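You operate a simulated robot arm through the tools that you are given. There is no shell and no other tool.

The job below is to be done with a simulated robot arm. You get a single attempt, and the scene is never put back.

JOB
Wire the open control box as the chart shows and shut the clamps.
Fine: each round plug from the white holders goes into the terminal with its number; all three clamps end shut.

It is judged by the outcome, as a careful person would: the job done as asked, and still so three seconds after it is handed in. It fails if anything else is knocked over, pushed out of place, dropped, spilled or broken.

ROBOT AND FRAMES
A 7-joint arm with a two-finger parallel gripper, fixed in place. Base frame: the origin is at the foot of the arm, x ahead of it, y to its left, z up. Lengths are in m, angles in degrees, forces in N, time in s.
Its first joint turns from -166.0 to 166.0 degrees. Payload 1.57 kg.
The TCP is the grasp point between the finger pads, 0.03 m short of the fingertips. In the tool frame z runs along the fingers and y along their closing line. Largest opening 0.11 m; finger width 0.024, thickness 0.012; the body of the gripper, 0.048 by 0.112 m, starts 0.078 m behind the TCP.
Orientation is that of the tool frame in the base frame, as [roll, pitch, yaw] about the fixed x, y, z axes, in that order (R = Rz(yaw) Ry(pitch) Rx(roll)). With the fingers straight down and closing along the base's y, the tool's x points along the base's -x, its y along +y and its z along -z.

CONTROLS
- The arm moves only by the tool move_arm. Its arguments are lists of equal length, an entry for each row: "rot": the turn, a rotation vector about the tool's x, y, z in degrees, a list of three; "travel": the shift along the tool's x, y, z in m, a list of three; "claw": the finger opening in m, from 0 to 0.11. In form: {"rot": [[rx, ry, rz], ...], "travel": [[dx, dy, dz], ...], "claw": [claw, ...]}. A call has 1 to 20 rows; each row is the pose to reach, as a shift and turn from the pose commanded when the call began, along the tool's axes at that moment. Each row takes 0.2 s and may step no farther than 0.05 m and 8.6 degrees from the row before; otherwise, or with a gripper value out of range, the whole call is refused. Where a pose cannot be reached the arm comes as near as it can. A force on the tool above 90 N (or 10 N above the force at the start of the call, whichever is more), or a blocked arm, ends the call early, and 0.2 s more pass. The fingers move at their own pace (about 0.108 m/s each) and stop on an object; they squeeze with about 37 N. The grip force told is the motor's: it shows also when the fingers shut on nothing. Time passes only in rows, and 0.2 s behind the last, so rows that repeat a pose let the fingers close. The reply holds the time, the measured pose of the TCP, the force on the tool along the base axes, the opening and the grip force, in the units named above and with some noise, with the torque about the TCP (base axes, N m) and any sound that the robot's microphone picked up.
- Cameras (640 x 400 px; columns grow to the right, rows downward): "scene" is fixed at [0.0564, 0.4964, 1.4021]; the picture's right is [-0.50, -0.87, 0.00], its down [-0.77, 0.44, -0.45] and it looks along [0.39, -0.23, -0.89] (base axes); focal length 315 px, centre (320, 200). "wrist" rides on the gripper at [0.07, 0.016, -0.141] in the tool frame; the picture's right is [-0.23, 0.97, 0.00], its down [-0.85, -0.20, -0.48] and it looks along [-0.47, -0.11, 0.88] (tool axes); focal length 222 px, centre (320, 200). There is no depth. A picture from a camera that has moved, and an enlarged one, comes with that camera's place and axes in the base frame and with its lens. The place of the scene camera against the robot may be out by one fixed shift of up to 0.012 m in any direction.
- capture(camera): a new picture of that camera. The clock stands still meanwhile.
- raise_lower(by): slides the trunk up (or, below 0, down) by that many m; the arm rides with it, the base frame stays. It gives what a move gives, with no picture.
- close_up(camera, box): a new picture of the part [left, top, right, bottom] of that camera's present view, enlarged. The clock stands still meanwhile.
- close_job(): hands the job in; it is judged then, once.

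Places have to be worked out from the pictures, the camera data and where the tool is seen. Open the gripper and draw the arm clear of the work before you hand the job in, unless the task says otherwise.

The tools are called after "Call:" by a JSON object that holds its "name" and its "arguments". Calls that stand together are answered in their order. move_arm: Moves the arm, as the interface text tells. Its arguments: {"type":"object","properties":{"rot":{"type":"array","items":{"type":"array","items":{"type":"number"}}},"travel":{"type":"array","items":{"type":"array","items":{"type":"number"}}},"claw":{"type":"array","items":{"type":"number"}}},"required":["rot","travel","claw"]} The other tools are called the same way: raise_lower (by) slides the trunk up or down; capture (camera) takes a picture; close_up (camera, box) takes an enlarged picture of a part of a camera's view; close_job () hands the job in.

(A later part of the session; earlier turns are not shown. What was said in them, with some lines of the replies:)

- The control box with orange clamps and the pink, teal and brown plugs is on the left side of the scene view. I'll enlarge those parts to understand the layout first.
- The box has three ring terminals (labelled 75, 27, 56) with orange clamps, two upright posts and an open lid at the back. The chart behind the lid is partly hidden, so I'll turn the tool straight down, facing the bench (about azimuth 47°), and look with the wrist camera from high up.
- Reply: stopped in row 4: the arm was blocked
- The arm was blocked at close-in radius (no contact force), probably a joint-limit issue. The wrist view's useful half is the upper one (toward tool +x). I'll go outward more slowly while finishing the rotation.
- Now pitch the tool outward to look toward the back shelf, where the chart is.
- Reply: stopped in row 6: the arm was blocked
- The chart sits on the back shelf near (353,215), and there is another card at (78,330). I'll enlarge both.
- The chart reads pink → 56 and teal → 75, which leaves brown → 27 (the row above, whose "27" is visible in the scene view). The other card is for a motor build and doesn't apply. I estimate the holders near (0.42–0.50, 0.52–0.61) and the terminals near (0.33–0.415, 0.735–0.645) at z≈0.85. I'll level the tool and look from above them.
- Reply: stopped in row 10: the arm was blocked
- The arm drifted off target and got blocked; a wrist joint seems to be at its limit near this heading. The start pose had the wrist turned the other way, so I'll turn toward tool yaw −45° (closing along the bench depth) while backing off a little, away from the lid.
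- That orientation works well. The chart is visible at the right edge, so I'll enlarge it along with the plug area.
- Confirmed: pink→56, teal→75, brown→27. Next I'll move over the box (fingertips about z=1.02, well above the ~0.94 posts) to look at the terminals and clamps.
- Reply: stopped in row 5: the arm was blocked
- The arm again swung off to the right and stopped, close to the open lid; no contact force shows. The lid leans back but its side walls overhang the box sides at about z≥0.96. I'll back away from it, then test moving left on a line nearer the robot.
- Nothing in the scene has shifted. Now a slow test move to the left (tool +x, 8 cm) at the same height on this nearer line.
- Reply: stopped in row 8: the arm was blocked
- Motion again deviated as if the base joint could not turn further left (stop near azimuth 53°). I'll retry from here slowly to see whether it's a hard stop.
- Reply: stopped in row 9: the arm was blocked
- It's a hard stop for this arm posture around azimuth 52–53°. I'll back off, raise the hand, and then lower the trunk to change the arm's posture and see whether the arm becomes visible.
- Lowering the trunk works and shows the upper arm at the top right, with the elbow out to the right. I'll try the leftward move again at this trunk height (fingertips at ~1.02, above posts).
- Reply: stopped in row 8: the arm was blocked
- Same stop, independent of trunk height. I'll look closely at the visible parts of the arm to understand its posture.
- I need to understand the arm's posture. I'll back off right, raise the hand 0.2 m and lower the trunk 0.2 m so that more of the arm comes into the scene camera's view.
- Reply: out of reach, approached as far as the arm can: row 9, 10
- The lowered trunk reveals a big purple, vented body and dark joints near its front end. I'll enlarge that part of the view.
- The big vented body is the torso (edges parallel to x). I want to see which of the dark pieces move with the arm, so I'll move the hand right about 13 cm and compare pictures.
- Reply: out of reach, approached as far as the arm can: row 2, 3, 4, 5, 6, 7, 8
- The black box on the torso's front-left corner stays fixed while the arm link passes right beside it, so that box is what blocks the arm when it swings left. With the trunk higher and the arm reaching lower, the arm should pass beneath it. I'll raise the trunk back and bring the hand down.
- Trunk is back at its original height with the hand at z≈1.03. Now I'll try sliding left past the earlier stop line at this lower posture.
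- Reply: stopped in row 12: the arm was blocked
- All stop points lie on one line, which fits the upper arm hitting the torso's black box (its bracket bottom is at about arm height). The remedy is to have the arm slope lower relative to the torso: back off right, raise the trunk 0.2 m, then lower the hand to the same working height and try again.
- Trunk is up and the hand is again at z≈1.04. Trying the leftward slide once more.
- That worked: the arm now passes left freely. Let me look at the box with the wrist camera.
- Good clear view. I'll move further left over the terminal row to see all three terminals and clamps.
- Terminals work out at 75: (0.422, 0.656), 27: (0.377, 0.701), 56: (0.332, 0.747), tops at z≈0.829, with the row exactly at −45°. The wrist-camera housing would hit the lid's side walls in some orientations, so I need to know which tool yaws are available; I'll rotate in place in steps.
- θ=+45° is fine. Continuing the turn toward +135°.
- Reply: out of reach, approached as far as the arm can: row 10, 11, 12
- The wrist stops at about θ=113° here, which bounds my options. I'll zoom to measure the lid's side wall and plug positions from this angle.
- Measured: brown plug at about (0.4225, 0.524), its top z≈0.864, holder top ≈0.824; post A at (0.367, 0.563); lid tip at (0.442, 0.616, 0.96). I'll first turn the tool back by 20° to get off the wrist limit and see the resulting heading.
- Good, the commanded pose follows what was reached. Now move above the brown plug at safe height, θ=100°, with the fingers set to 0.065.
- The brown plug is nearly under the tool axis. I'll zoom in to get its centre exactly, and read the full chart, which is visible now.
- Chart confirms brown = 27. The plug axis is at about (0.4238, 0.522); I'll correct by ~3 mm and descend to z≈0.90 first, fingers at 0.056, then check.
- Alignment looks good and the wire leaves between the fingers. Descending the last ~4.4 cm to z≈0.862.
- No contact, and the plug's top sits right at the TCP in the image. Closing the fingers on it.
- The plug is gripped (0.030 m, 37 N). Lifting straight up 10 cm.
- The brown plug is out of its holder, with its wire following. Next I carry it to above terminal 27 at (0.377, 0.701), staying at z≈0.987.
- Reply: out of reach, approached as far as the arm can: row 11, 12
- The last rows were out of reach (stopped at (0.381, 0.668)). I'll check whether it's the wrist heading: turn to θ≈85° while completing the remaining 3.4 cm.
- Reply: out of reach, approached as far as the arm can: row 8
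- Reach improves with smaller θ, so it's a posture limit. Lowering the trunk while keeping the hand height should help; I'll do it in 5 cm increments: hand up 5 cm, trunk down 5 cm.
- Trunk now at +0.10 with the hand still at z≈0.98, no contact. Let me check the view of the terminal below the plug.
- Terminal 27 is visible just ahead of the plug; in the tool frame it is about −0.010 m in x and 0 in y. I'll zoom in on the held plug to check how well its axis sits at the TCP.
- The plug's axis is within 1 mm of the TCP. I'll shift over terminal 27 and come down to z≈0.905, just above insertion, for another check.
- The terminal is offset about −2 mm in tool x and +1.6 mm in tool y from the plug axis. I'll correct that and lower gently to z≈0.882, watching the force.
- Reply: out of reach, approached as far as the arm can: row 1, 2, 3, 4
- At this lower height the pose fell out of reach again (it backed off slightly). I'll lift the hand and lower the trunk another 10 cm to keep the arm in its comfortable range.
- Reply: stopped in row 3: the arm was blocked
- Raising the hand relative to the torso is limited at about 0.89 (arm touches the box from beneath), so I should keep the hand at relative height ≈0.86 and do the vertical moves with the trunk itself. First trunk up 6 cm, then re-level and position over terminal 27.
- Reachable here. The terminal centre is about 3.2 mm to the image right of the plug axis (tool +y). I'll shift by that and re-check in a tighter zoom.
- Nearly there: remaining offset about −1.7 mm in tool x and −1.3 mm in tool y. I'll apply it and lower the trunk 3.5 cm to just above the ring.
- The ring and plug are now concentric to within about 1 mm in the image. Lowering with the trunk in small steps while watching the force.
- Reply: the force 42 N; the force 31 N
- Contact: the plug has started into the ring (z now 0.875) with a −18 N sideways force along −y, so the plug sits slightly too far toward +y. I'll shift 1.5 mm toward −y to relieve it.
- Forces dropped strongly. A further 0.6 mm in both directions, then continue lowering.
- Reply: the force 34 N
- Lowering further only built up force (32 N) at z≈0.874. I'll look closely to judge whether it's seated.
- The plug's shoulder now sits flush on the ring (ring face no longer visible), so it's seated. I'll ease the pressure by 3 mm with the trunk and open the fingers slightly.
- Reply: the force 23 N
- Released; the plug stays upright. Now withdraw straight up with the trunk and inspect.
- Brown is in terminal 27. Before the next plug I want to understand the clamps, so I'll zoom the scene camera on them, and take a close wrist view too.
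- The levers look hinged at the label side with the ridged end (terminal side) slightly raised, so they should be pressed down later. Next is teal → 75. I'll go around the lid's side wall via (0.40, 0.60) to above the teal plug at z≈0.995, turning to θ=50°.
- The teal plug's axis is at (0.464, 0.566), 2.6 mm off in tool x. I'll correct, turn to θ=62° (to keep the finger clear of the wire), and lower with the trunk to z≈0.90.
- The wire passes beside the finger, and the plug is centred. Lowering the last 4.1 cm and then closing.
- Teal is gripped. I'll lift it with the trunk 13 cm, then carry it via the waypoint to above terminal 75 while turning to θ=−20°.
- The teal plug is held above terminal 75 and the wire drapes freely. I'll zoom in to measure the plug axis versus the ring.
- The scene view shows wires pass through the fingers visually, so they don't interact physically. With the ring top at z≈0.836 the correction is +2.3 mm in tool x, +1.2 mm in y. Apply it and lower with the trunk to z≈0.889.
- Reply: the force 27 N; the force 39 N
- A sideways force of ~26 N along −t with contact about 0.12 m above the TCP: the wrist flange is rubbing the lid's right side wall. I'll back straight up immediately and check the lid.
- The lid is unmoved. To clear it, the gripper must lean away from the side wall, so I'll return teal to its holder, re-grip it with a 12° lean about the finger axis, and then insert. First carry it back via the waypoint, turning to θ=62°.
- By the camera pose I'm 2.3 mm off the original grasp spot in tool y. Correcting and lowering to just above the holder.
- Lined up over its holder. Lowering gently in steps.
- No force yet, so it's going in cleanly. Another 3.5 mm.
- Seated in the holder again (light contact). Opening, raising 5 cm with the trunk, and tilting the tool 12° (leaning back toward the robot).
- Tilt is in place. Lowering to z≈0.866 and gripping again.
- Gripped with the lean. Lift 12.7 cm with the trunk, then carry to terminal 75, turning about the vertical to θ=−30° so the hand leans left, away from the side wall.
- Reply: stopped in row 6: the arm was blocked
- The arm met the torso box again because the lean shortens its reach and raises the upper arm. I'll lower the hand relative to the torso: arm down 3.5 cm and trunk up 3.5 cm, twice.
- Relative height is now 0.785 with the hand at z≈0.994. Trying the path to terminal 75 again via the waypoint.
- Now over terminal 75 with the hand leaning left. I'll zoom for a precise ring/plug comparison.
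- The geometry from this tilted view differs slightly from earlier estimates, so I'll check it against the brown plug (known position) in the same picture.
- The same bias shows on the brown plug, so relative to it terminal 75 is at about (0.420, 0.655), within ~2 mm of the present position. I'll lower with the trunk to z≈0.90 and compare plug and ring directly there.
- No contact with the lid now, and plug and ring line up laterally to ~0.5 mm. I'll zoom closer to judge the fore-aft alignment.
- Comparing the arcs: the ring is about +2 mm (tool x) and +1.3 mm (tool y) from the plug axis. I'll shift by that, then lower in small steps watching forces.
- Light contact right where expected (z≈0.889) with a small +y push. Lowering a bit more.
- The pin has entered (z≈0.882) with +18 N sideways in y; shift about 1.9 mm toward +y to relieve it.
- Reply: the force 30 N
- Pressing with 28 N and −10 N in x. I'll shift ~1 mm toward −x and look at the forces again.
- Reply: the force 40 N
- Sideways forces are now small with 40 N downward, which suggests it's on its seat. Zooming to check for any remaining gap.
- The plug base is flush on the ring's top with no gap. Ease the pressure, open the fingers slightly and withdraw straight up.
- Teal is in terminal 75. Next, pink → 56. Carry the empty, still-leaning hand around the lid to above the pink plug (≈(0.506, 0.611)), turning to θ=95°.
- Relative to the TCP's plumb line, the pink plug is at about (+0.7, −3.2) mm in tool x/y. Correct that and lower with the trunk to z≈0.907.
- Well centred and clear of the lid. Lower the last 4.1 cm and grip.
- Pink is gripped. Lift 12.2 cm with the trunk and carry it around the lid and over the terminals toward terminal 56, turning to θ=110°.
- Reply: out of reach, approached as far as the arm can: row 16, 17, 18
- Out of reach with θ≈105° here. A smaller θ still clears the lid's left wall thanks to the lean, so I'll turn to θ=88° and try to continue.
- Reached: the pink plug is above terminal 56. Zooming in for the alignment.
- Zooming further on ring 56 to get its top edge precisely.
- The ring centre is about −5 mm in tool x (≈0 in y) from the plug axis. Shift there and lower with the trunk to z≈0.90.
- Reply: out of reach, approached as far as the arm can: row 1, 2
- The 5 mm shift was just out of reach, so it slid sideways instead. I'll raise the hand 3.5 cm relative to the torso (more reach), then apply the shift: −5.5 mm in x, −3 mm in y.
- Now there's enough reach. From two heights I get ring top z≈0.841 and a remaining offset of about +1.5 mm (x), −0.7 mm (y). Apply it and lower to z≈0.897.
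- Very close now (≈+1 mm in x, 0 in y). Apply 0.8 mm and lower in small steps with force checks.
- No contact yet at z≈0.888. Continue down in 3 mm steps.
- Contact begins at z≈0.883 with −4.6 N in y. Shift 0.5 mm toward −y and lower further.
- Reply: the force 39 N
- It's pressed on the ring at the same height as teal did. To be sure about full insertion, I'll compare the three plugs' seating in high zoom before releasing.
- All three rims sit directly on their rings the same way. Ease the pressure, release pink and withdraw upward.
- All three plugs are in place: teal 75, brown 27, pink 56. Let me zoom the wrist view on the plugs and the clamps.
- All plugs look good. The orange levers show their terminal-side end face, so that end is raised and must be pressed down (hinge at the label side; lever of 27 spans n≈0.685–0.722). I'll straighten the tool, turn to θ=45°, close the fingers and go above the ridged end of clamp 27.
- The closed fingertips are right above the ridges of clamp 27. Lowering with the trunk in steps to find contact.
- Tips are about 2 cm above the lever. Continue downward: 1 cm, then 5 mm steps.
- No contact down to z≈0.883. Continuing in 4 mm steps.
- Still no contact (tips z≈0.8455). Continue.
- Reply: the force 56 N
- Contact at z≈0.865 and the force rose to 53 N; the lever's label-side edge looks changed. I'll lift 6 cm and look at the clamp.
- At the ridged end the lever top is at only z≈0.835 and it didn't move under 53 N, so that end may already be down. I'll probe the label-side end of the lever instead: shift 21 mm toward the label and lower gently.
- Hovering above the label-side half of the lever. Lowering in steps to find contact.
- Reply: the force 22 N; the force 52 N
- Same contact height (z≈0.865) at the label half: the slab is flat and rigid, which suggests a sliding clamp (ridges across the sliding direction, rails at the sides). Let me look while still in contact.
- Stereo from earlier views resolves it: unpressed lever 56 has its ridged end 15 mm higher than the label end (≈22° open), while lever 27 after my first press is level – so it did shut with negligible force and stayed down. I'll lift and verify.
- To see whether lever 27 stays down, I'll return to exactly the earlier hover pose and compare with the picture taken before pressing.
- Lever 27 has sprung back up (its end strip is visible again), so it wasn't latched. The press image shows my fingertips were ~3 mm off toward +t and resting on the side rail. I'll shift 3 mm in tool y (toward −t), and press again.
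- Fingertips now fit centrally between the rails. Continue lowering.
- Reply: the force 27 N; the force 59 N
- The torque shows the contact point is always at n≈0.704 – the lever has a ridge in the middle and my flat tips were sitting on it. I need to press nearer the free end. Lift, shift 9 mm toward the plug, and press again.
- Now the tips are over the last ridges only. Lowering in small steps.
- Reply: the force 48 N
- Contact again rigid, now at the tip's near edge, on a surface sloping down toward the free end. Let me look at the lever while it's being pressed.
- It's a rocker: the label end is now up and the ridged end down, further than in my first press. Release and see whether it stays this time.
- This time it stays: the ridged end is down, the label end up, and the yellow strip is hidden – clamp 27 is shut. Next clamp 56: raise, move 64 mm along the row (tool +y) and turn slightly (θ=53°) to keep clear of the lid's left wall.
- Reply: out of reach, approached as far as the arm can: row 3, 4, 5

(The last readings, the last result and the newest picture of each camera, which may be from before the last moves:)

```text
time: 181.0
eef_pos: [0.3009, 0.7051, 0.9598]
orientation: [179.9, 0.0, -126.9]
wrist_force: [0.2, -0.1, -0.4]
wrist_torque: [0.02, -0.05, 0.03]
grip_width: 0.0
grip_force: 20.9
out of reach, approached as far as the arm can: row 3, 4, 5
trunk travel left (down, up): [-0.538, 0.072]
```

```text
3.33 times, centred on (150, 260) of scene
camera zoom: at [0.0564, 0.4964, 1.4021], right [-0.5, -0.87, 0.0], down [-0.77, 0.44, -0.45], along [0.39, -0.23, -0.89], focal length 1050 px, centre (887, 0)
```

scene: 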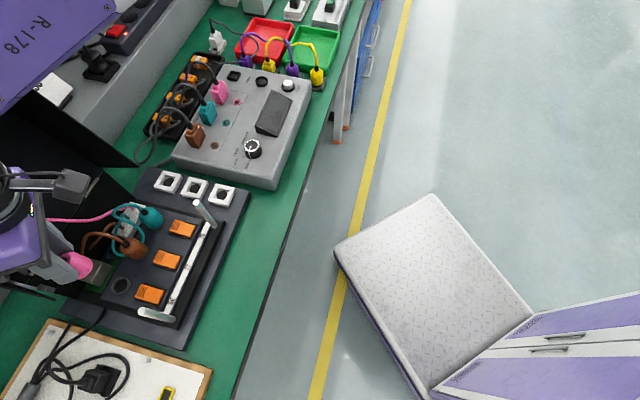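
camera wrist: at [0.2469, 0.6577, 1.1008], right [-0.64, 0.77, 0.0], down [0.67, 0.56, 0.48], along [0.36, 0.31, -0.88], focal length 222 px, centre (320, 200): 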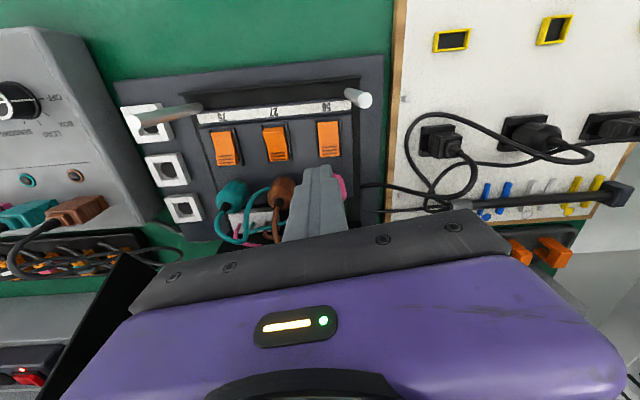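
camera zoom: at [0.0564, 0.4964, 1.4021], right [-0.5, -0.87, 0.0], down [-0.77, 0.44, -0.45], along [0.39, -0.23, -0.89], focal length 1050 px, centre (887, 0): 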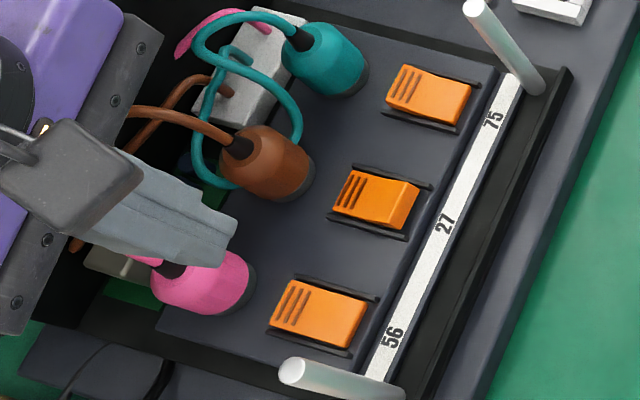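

Clamp 27 clearly differs from 56 and 75 now. The last few mm toward 56 were out of reach, so I'll raise the hand 4 cm relative to the torso (trunk down 4 cm) and move on.

Call:
{"name": "move_arm", "arguments": {"rot": [[0, 0, 0], [0, 0, 0], [0, 0, 0]], "travel": [[0, 0, -0.014], [0, 0, -0.028], [0, 0, -0.04]], "claw": [0.0, 0.0, 0.0]}}

Call:
{"name": "raise_lower", "arguments": {"by": -0.04}}

Call:
{"name": "move_arm", "arguments": {"rot": [[0, 0, 0], [0, 0, 0], [0, 0, 0]], "travel": [[-0.0043, 0.0039, 0], [-0.0087, 0.0077, 0], [-0.013, 0.0116, 0]], "claw": [0.0, 0.0, 0.0]}}

Call:
{"name": "close_up", "arguments": {"camera": "wrist", "box": [250, 80, 390, 190]}}

```text
time: 181.8
eef_pos: [0.3014, 0.7038, 0.9993]
orientation: [179.9, 0.1, -126.9]
wrist_force: [0.4, -0.7, 0.6]
wrist_torque: [0.0, -0.01, 0.01]
grip_width: 0.0001
grip_force: 21.5
trunk travel left (down, up): [-0.538, 0.072]
```

```text
time: 182.7
eef_pos: [0.3027, 0.7047, 0.9584]
orientation: [179.9, 0.0, -126.9]
wrist_force: [-0.3, 0.2, 0.1]
wrist_torque: [0.02, 0.0, -0.02]
grip_width: 0.0001
grip_force: 21.5
trunk travel left (down, up): [-0.498, 0.112]
```

```text
time: 183.5
eef_pos: [0.3004, 0.7132, 0.9586]
orientation: [179.9, -0.1, -126.9]
wrist_force: [0.5, 0.2, -0.8]
wrist_torque: [-0.02, -0.01, 0.0]
grip_width: 0.0
grip_force: 21.0
out of reach, approached as far as the arm can: row 2, 3
trunk travel left (down, up): [-0.498, 0.112]
```

```text
3.64 times, centred on (320, 135) of wrist
camera zoom: at [0.2475, 0.6667, 1.0993], right [-0.64, 0.77, 0.0], down [0.67, 0.56, 0.48], along [0.36, 0.31, -0.88], focal length 808 px, centre (320, 436)
```

zoom: 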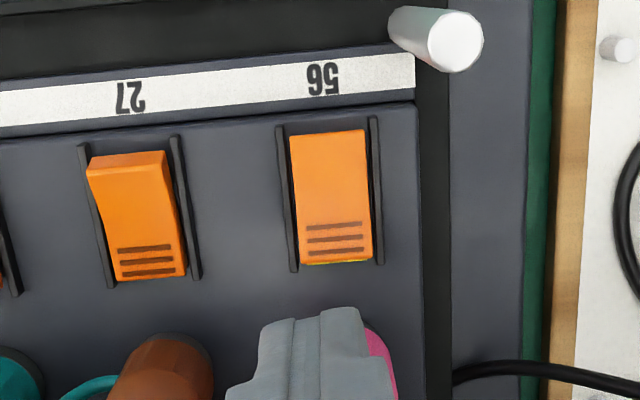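

Still a few mm short with an upright tool. Leaning the tool back 12° at θ=45° extends the reach, aligns the tips with the rails and keeps clear of the lid; the lower tip edge then does the pressing. I'll set that pose above clamp 56.

Call:
{"name": "move_arm", "arguments": {"rot": [[0.21, -3, 2.02], [0.43, -6, 4.05], [0.64, -9, 6.07], [0.85, -12, 8.09], [0.85, -12, 8.09]], "travel": [[0, 0, 0], [0, 0, 0], [0, 0, 0], [-0.003, 0.003, 0], [-0.0059, 0.0058, 0]], "claw": [0.0, 0.0, 0.0, 0.0, 0.0]}}

Call:
{"name": "close_up", "arguments": {"camera": "wrist", "box": [250, 80, 390, 190]}}

```text
time: 184.7
eef_pos: [0.301, 0.7223, 0.9561]
orientation: [179.9, 11.9, -135.1]
wrist_force: [0.8, -0.5, 0.6]
wrist_torque: [0.0, 0.01, -0.01]
grip_width: 0.0001
grip_force: 22.1
trunk travel left (down, up): [-0.498, 0.112]
```

```text
3.64 times, centred on (320, 135) of wrist
camera zoom: at [0.2213, 0.6636, 1.0807], right [-0.53, 0.85, 0.05], down [0.66, 0.38, 0.65], along [0.53, 0.38, -0.76], focal length 808 px, centre (320, 436)
```

zoom: 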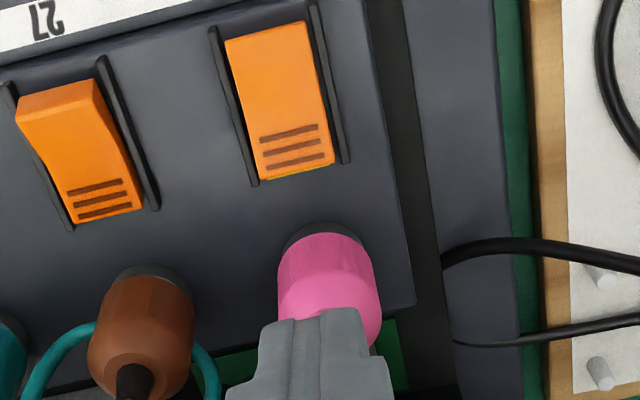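

In position above clamp 56. Small correction (3.5 mm toward the label, 1.7 mm sideways), then lower to just above the lever.

Call:
{"name": "move_arm", "arguments": {"rot": [[0, 0, 0], [0, 0, 0]], "travel": [[0.0017, 0.0009, -0.0003], [0.0034, 0.0017, -0.0007]], "claw": [0.0, 0.0]}}

Call:
{"name": "raise_lower", "arguments": {"by": -0.068}}

Call:
{"name": "close_up", "arguments": {"camera": "wrist", "box": [260, 100, 380, 190]}}

Call:
{"name": "close_up", "arguments": {"camera": "scene", "box": [115, 255, 175, 305]}}

```text
time: 185.3
eef_pos: [0.2974, 0.7202, 0.956]
orientation: [180.0, 12.0, -135.1]
wrist_force: [0.7, 0.1, 0.7]
wrist_torque: [0.01, 0.0, -0.03]
grip_width: 0.0
grip_force: 20.9
trunk travel left (down, up): [-0.498, 0.112]
```

```text
time: 186.3
eef_pos: [0.2985, 0.72, 0.8887]
orientation: [179.9, 12.1, -135.1]
wrist_force: [0.9, 0.4, 0.5]
wrist_torque: [-0.02, -0.01, 0.02]
grip_width: 0.0
grip_force: 21.1
trunk travel left (down, up): [-0.43, 0.18]
```

```text
4.44 times, centred on (320, 145) of wrist
camera zoom: at [0.2182, 0.6616, 1.0129], right [-0.53, 0.85, 0.05], down [0.66, 0.38, 0.65], along [0.53, 0.38, -0.76], focal length 987 px, centre (320, 444)
```

zoom: 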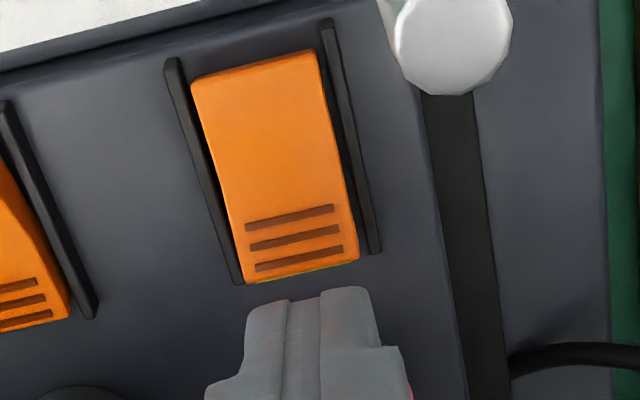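

```text
8.00 times, centred on (145, 280) of scene
camera zoom: at [0.0564, 0.4964, 1.4021], right [-0.5, -0.87, 0.0], down [-0.77, 0.44, -0.45], along [0.39, -0.23, -0.89], focal length 2520 px, centre (1720, -440)
```

zoom: 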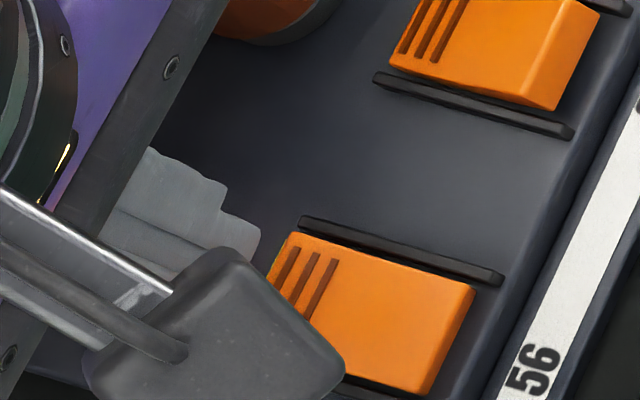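

Aligned: the lower tip edge is between the ridges and the lever end. Lowering in steps.

Call:
{"name": "raise_lower", "arguments": {"by": -0.012}}

Call:
{"name": "raise_lower", "arguments": {"by": -0.006}}

Call:
{"name": "raise_lower", "arguments": {"by": -0.004}}

Call:
{"name": "raise_lower", "arguments": {"by": -0.003}}

```text
time: 186.9
eef_pos: [0.2965, 0.7191, 0.8764]
orientation: [179.9, 12.0, -135.1]
wrist_force: [-0.5, 0.2, 0.0]
wrist_torque: [-0.03, 0.01, 0.01]
grip_width: 0.0001
grip_force: 21.2
trunk travel left (down, up): [-0.418, 0.192]
```

```text
time: 187.5
eef_pos: [0.297, 0.7196, 0.8703]
orientation: [179.9, 12.0, -135.1]
wrist_force: [0.5, -0.3, -0.4]
wrist_torque: [-0.02, -0.02, -0.04]
grip_width: 0.0
grip_force: 21.2
trunk travel left (down, up): [-0.412, 0.198]
```

```text
time: 188.0
eef_pos: [0.2969, 0.7214, 0.8681]
orientation: [179.9, 12.0, -135.1]
wrist_force: [-0.9, 0.8, 2.3]
wrist_torque: [0.03, -0.06, 0.0]
grip_width: 0.0
grip_force: 21.2
trunk travel left (down, up): [-0.408, 0.202]
```

```text
time: 188.5
eef_pos: [0.2991, 0.7206, 0.8644]
orientation: [179.8, 11.9, -135.1]
wrist_force: [0.6, -1.9, 7.2]
wrist_torque: [-0.08, 0.0, 0.0]
grip_width: 0.0
grip_force: 21.0
trunk travel left (down, up): [-0.405, 0.205]
```

Light contact building (7 N). Continue pressing a few more millimetres.

Call:
{"name": "raise_lower", "arguments": {"by": -0.003}}

Call:
{"name": "raise_lower", "arguments": {"by": -0.003}}

```text
time: 189.1
eef_pos: [0.2979, 0.7213, 0.8644]
orientation: [179.7, 12.1, -135.1]
wrist_force: [1.2, -4.8, 31.4]
wrist_torque: [-0.27, 0.09, -0.01]
grip_width: 0.0
grip_force: 21.0
trunk travel left (down, up): [-0.402, 0.208]
```

```text
time: 189.6
eef_pos: [0.2978, 0.7193, 0.8649]
orientation: [179.5, 12.3, -135.2]
wrist_force: [1.7, -10.7, 63.1]
wrist_torque: [-0.56, 0.15, -0.04]
grip_width: 0.0001
grip_force: 20.9
trunk travel left (down, up): [-0.399, 0.211]
```

63 N against a hard stop. Lift and check whether the lever toggled.

Call:
{"name": "raise_lower", "arguments": {"by": 0.045}}

Call:
{"name": "close_up", "arguments": {"camera": "scene", "box": [115, 235, 195, 305]}}

Call:
{"name": "close_up", "arguments": {"camera": "wrist", "box": [240, 80, 400, 180]}}

```text
time: 190.4
eef_pos: [0.2978, 0.7192, 0.9024]
orientation: [180.0, 11.9, -135.0]
wrist_force: [-0.4, -1.1, -0.1]
wrist_torque: [0.01, 0.01, 0.0]
grip_width: 0.0001
grip_force: 21.3
trunk travel left (down, up): [-0.444, 0.166]
```

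```text
5.71 times, centred on (155, 270) of scene
camera zoom: at [0.0564, 0.4964, 1.4021], right [-0.5, -0.87, 0.0], down [-0.77, 0.44, -0.45], along [0.39, -0.23, -0.89], focal length 1800 px, centre (1263, -200)
```

zoom: 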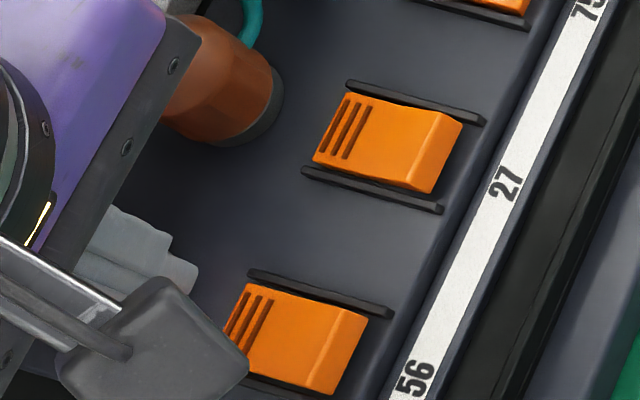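

```text
4.00 times, centred on (320, 130) of wrist
camera zoom: at [0.2182, 0.6614, 1.026], right [-0.53, 0.85, 0.05], down [0.66, 0.38, 0.64], along [0.53, 0.37, -0.76], focal length 888 px, centre (320, 480)
```

zoom: 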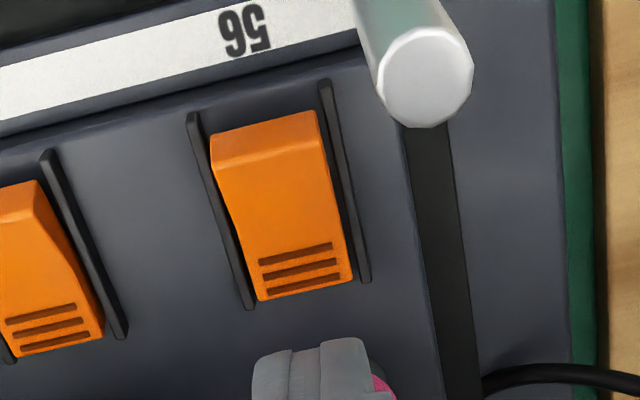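

Clamp 56 is toggled too (label end face visible, yellow strip gone). Now clamp 75: raise, then move 128 mm back along the row while lowering the hand relative to the torso.

Call:
{"name": "raise_lower", "arguments": {"by": 0.11}}

Call:
{"name": "move_arm", "arguments": {"rot": [[0, 0, 0], [0, 0, 0], [0, 0, 0], [0, 0, 0], [0, 0, 0], [0, 0, 0], [0, 0, 0], [0, 0, 0], [0, 0, 0], [0, 0, 0]], "travel": [[0.0023, -0.0128, 0.0109], [0.0046, -0.0256, 0.0217], [0.0069, -0.0385, 0.0326], [0.0092, -0.0513, 0.0435], [0.0103, -0.0641, 0.0489], [0.0103, -0.0769, 0.0489], [0.0103, -0.0897, 0.0489], [0.0103, -0.1026, 0.0489], [0.0103, -0.1154, 0.0489], [0.0103, -0.1282, 0.0489]], "claw": [0.0, 0.0, 0.0, 0.0, 0.0, 0.0, 0.0, 0.0, 0.0, 0.0]}}

Call:
{"name": "close_up", "arguments": {"camera": "wrist", "box": [240, 70, 400, 190]}}

Call:
{"name": "capture", "arguments": {"camera": "scene"}}

```text
time: 191.9
eef_pos: [0.298, 0.7207, 1.0135]
orientation: [180.0, 12.0, -135.1]
wrist_force: [0.4, 0.5, -0.9]
wrist_torque: [0.01, 0.01, 0.0]
grip_width: 0.0
grip_force: 21.2
trunk travel left (down, up): [-0.554, 0.056]
```

```text
time: 194.1
eef_pos: [0.389, 0.6291, 0.9614]
orientation: [180.0, 12.0, -135.0]
wrist_force: [-0.4, 0.0, 0.0]
wrist_torque: [0.04, -0.01, 0.01]
grip_width: 0.0003
grip_force: 22.0
trunk travel left (down, up): [-0.554, 0.056]
```

```text
3.33 times, centred on (320, 130) of wrist
camera zoom: at [0.3094, 0.5705, 1.0854], right [-0.53, 0.85, 0.05], down [0.66, 0.38, 0.64], along [0.53, 0.37, -0.76], focal length 740 px, centre (320, 433)
```

zoom: 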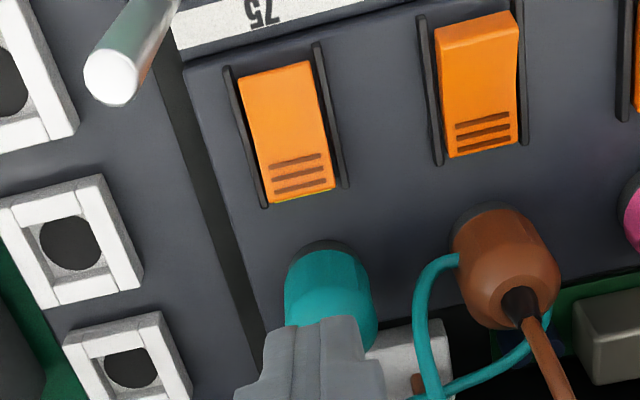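

```text
taken
```

scene: 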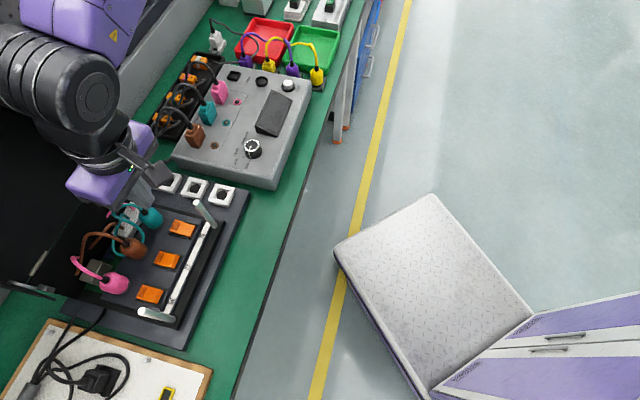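

Aligned above clamp 75 (lever end right at the plumb line). Lowering to just above and then pressing in steps.

Call:
{"name": "move_arm", "arguments": {"rot": [[0, 0, 0], [0, 0, 0]], "travel": [[0, 0.0004, 0], [0, 0.0008, 0]], "claw": [0.0, 0.0]}}

Call:
{"name": "raise_lower", "arguments": {"by": -0.073}}

Call:
{"name": "close_up", "arguments": {"camera": "wrist", "box": [260, 100, 380, 190]}}

Call:
{"name": "close_up", "arguments": {"camera": "scene", "box": [130, 190, 210, 260]}}

```text
time: 194.7
eef_pos: [0.3877, 0.6312, 0.9612]
orientation: [179.8, 12.0, -135.0]
wrist_force: [-0.3, -0.5, -0.5]
wrist_torque: [-0.02, -0.03, -0.01]
grip_width: 0.0001
grip_force: 21.3
trunk travel left (down, up): [-0.554, 0.056]
```

```text
time: 195.8
eef_pos: [0.3873, 0.6306, 0.8894]
orientation: [179.9, 12.0, -135.1]
wrist_force: [-0.1, -0.5, -0.5]
wrist_torque: [0.03, -0.02, 0.01]
grip_width: 0.0
grip_force: 21.9
trunk travel left (down, up): [-0.481, 0.129]
```

```text
4.44 times, centred on (320, 145) of wrist
camera zoom: at [0.3082, 0.5716, 1.013], right [-0.53, 0.85, 0.05], down [0.66, 0.38, 0.65], along [0.53, 0.38, -0.76], focal length 987 px, centre (320, 444)
```

zoom: 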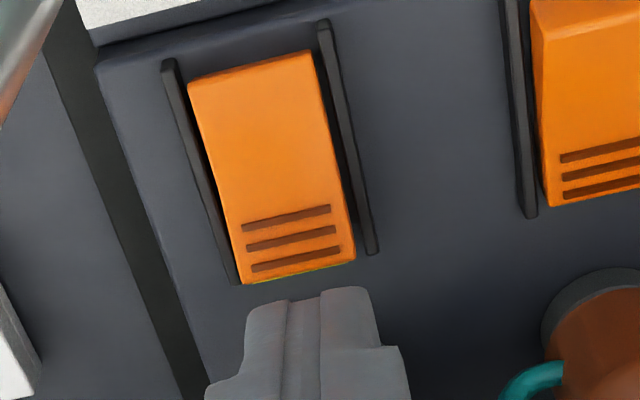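

```text
5.71 times, centred on (170, 225) of scene
camera zoom: at [0.0564, 0.4964, 1.4021], right [-0.5, -0.87, 0.0], down [-0.77, 0.44, -0.45], along [0.39, -0.23, -0.89], focal length 1800 px, centre (1177, 57)
```

zoom: 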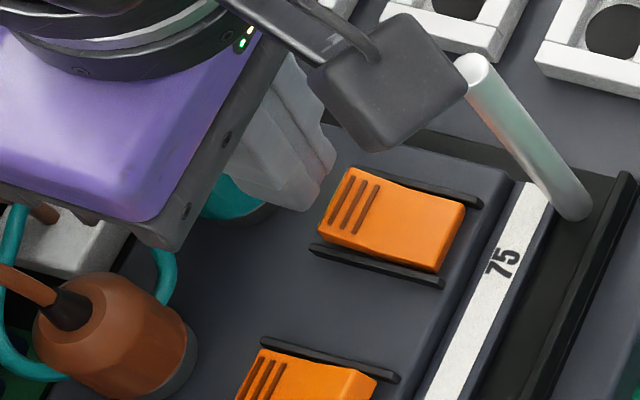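

Identical geometry to clamp 56, and the camera housing is well above post A. Pressing in steps.

Call:
{"name": "raise_lower", "arguments": {"by": -0.018}}

Call:
{"name": "raise_lower", "arguments": {"by": -0.005}}

Call:
{"name": "raise_lower", "arguments": {"by": -0.004}}

Call:
{"name": "raise_lower", "arguments": {"by": -0.003}}

```text
time: 196.4
eef_pos: [0.3883, 0.6298, 0.8699]
orientation: [179.8, 12.0, -135.1]
wrist_force: [0.3, 0.1, -0.2]
wrist_torque: [0.01, -0.03, 0.0]
grip_width: 0.0
grip_force: 21.8
trunk travel left (down, up): [-0.463, 0.147]
```

```text
time: 197.0
eef_pos: [0.388, 0.63, 0.8661]
orientation: [179.8, 11.9, -134.9]
wrist_force: [1.0, -0.5, 0.6]
wrist_torque: [0.01, 0.0, 0.0]
grip_width: 0.0
grip_force: 21.2
trunk travel left (down, up): [-0.458, 0.152]
```

```text
time: 197.5
eef_pos: [0.3877, 0.6314, 0.864]
orientation: [179.8, 12.2, -135.1]
wrist_force: [-0.1, -2.1, 20.9]
wrist_torque: [-0.14, 0.06, 0.02]
grip_width: 0.0
grip_force: 21.7
trunk travel left (down, up): [-0.454, 0.156]
```

```text
time: 198.0
eef_pos: [0.388, 0.631, 0.8645]
orientation: [179.6, 12.3, -135.3]
wrist_force: [2.6, -8.7, 57.3]
wrist_torque: [-0.51, 0.15, -0.07]
grip_width: 0.0
grip_force: 21.0
trunk travel left (down, up): [-0.451, 0.159]
```

Hard stop at 57 N at the same height as clamp 56. Lift and inspect.

Call:
{"name": "raise_lower", "arguments": {"by": 0.055}}

Call:
{"name": "close_up", "arguments": {"camera": "wrist", "box": [240, 80, 400, 180]}}

Call:
{"name": "close_up", "arguments": {"camera": "scene", "box": [120, 200, 220, 300]}}

```text
time: 199.0
eef_pos: [0.3875, 0.6305, 0.9138]
orientation: [179.9, 11.9, -135.0]
wrist_force: [-0.3, -0.2, -0.1]
wrist_torque: [0.06, 0.02, 0.01]
grip_width: 0.0001
grip_force: 21.7
trunk travel left (down, up): [-0.506, 0.104]
```

```text
4.00 times, centred on (320, 130) of wrist
camera zoom: at [0.3082, 0.5713, 1.0374], right [-0.53, 0.85, 0.05], down [0.66, 0.38, 0.64], along [0.53, 0.37, -0.76], focal length 888 px, centre (320, 480)
```

zoom: 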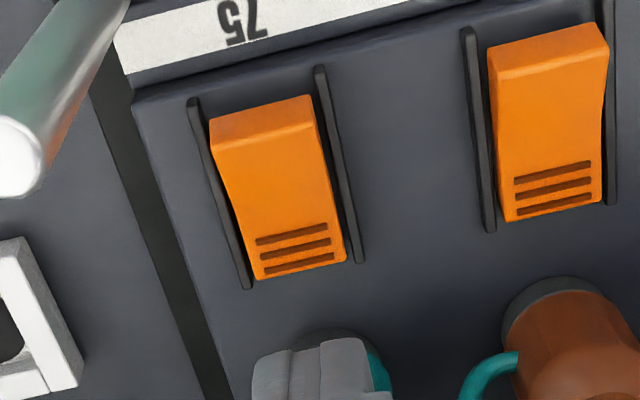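

```text
4.00 times, centred on (170, 250) of scene
camera zoom: at [0.0564, 0.4964, 1.4021], right [-0.5, -0.87, 0.0], down [-0.77, 0.44, -0.45], along [0.39, -0.23, -0.89], focal length 1260 px, centre (920, 0)
```

zoom: 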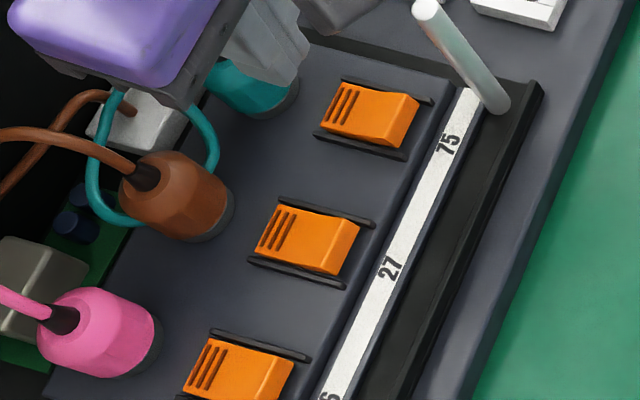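

All three rockers now sit with the ridged end down (75 and 27 visible here, 56 earlier). I'll raise the hand, back it off toward the robot and open the gripper, then inspect everything.

Call:
{"name": "raise_lower", "arguments": {"by": 0.1}}

Call:
{"name": "move_arm", "arguments": {"rot": [[0, 1.5, 0], [0, 3, 0], [0, 4.5, 0], [0, 6, 0], [0, 7.5, 0], [0, 9, 0], [0, 10.5, 0], [0, 12, 0]], "travel": [[0.0147, 0, -0.0031], [0.0294, 0, -0.0062], [0.044, 0, -0.0093], [0.0587, 0, -0.0124], [0.0734, 0, -0.0154], [0.0881, 0, -0.0185], [0.1027, 0, -0.0216], [0.1174, 0, -0.0247]], "claw": [0.0, 0.0, 0.0, 0.0, 0.01, 0.03, 0.05, 0.06]}}

Call:
{"name": "capture", "arguments": {"camera": "scene"}}

Call:
{"name": "close_up", "arguments": {"camera": "scene", "box": [60, 160, 220, 320]}}

```text
time: 200.3
eef_pos: [0.388, 0.6297, 1.0139]
orientation: [179.9, 12.0, -135.1]
wrist_force: [-0.4, -0.4, 0.0]
wrist_torque: [0.05, -0.02, -0.02]
grip_width: 0.0002
grip_force: 21.2
trunk travel left (down, up): [-0.606, 0.004]
```

```text
time: 202.1
eef_pos: [0.302, 0.5451, 1.0133]
orientation: [179.9, -0.2, -135.2]
wrist_force: [-0.3, -0.1, -0.5]
wrist_torque: [0.01, -0.04, 0.0]
grip_width: 0.06
grip_force: 0.1
trunk travel left (down, up): [-0.606, 0.004]
```

```text
taken
```

scene: 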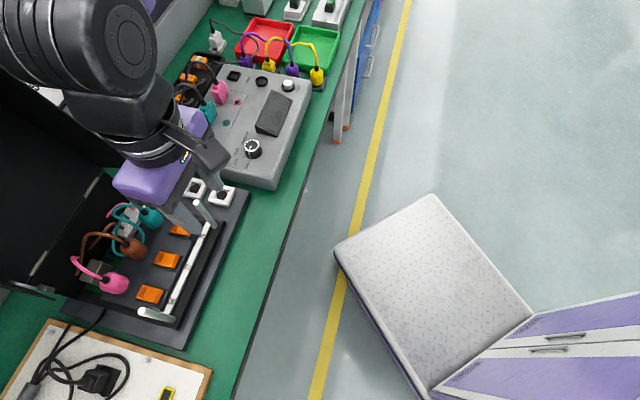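

```text
2.50 times, centred on (140, 240) of scene
camera zoom: at [0.0564, 0.4964, 1.4021], right [-0.5, -0.87, 0.0], down [-0.77, 0.44, -0.45], along [0.39, -0.23, -0.89], focal length 787 px, centre (770, 100)
```

zoom: 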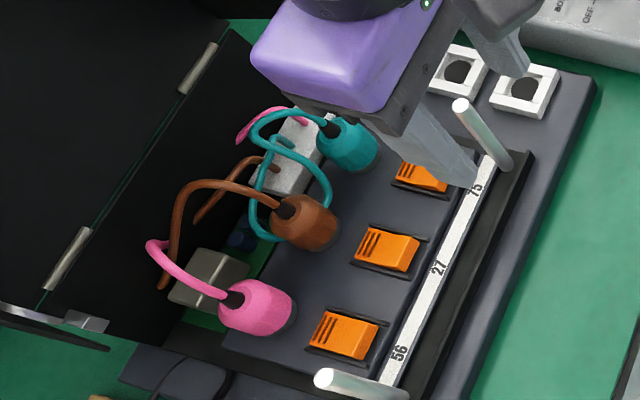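

Everything looks in place. Now I'll move the hand well clear to the right, along the bench front, at the same height.

Call:
{"name": "move_arm", "arguments": {"rot": [[0, 0, 0], [0, 0, 0], [0, 0, 0], [0, 0, 0], [0, 0, 0], [0, 0, 0], [0, 0, 0], [0, 0, 0], [0, 0, 0], [0, 0, 0], [0, 0, 0], [0, 0, 0]], "travel": [[0, -0.0196, 0], [0, -0.0393, 0], [0, -0.0589, 0], [0, -0.0785, 0], [0, -0.0981, 0], [0, -0.1178, 0], [0, -0.1374, 0], [0, -0.157, 0], [0, -0.1766, 0], [0, -0.1963, 0], [0, -0.2159, 0], [0, -0.2355, 0]], "claw": [0.06, 0.06, 0.06, 0.06, 0.06, 0.06, 0.06, 0.06, 0.06, 0.06, 0.06, 0.06]}}

Call:
{"name": "capture", "arguments": {"camera": "scene"}}

Call:
{"name": "close_up", "arguments": {"camera": "scene", "box": [100, 190, 220, 310]}}

Call:
{"name": "close_up", "arguments": {"camera": "scene", "box": [60, 150, 260, 340]}}

```text
time: 204.7
eef_pos: [0.4699, 0.3781, 1.0138]
orientation: [179.9, -0.1, -134.9]
wrist_force: [0.6, 0.1, -0.2]
wrist_torque: [0.01, 0.02, -0.01]
grip_width: 0.0603
grip_force: 0.1
trunk travel left (down, up): [-0.606, 0.004]
```

```text
taken
```

scene: 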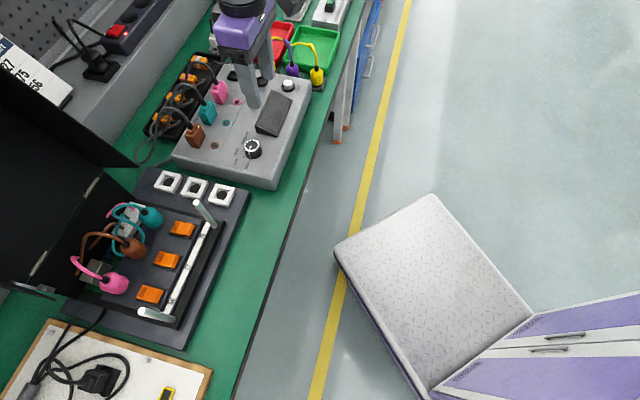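

```text
3.33 times, centred on (160, 250) of scene
camera zoom: at [0.0564, 0.4964, 1.4021], right [-0.5, -0.87, 0.0], down [-0.77, 0.44, -0.45], along [0.39, -0.23, -0.89], focal length 1050 px, centre (853, 33)
```

zoom: 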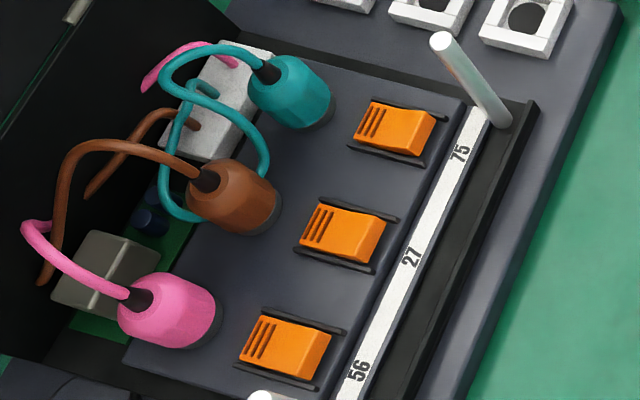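

```text
2.11 times, centred on (160, 245) of scene
camera zoom: at [0.0564, 0.4964, 1.4021], right [-0.5, -0.87, 0.0], down [-0.77, 0.44, -0.45], along [0.39, -0.23, -0.89], focal length 663 px, centre (657, 105)
```

zoom: 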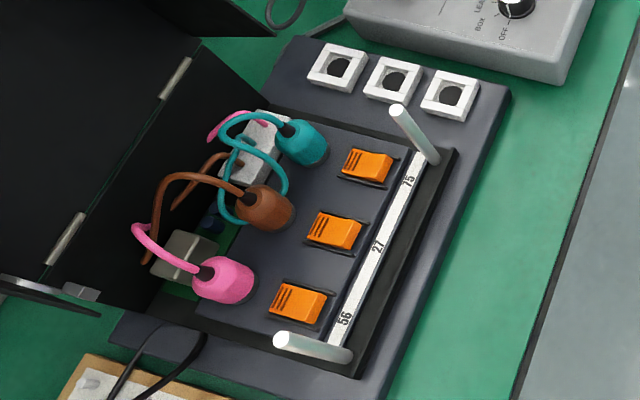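

The hand is clear. For certainty about full seating, I'll compare the three plugs at high zoom once more, now unobstructed.

Call:
{"name": "close_up", "arguments": {"camera": "scene", "box": [127, 197, 177, 232]}}

Call:
{"name": "close_up", "arguments": {"camera": "scene", "box": [107, 230, 157, 265]}}

Call:
{"name": "close_up", "arguments": {"camera": "scene", "box": [87, 263, 137, 298]}}

```text
11.43 times, centred on (152, 214) of scene
camera zoom: at [0.0564, 0.4964, 1.4021], right [-0.5, -0.87, 0.0], down [-0.77, 0.44, -0.45], along [0.39, -0.23, -0.89], focal length 3600 px, centre (2240, 34)
```

zoom: 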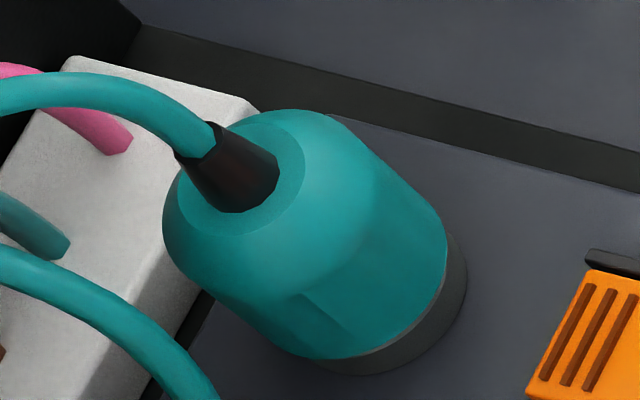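

```text
11.43 times, centred on (132, 248) of scene
camera zoom: at [0.0564, 0.4964, 1.4021], right [-0.5, -0.87, 0.0], down [-0.77, 0.44, -0.45], along [0.39, -0.23, -0.89], focal length 3600 px, centre (2469, -343)
```

zoom: 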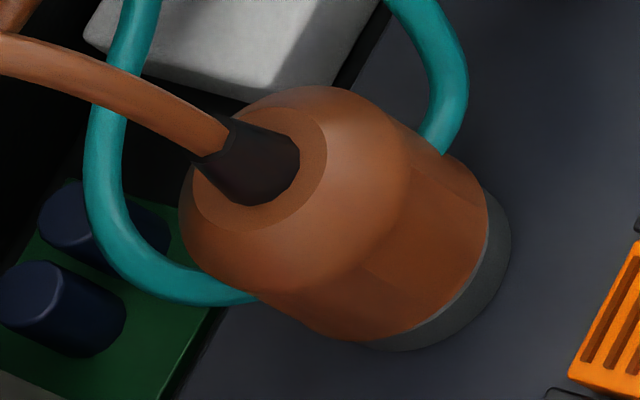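

```text
11.43 times, centred on (112, 280) of scene
camera zoom: at [0.0564, 0.4964, 1.4021], right [-0.5, -0.87, 0.0], down [-0.77, 0.44, -0.45], along [0.39, -0.23, -0.89], focal length 3600 px, centre (2697, -720)
```

zoom: 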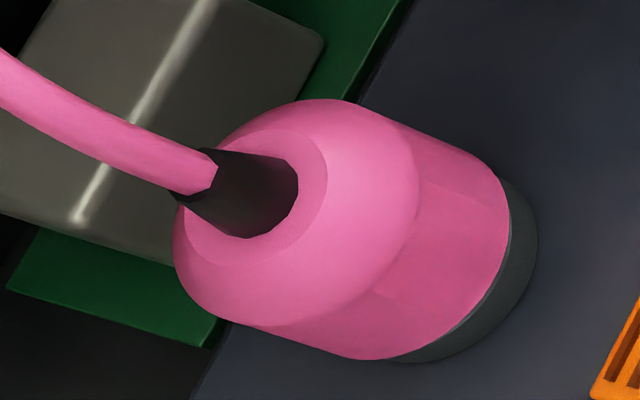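

All three plugs sit flush on their rings to the same depth, all three clamps are pressed down at the ridged end, nothing else has moved, and the open gripper is clear of the work. Handing in.

Call:
{"name": "close_job", "arguments": {}}

```text
The job is handed in.
```

I wired the control box as the chart shows and handed the job in; I've had no result back yet.

- **Plugs:** teal is in terminal 75, brown in 27 and pink in 56. At high zoom all three sit flush on their rings at about the same height.
- **Clamps:** all three rockers are toggled from how I found them. The ridged end next to the plug is down, and the yellow strip that showed before is hidden. I took this to be shut, because nothing marks the position and no click was reported.
- **Lid:** while inserting teal, the wrist pushed the lid's right side wall with up to about 40 N. I backed off and saw no change in the lid afterwards, nor in anything else around the box.
- **Arm:** the gripper is open and the hand is parked to the right, clear of the box.
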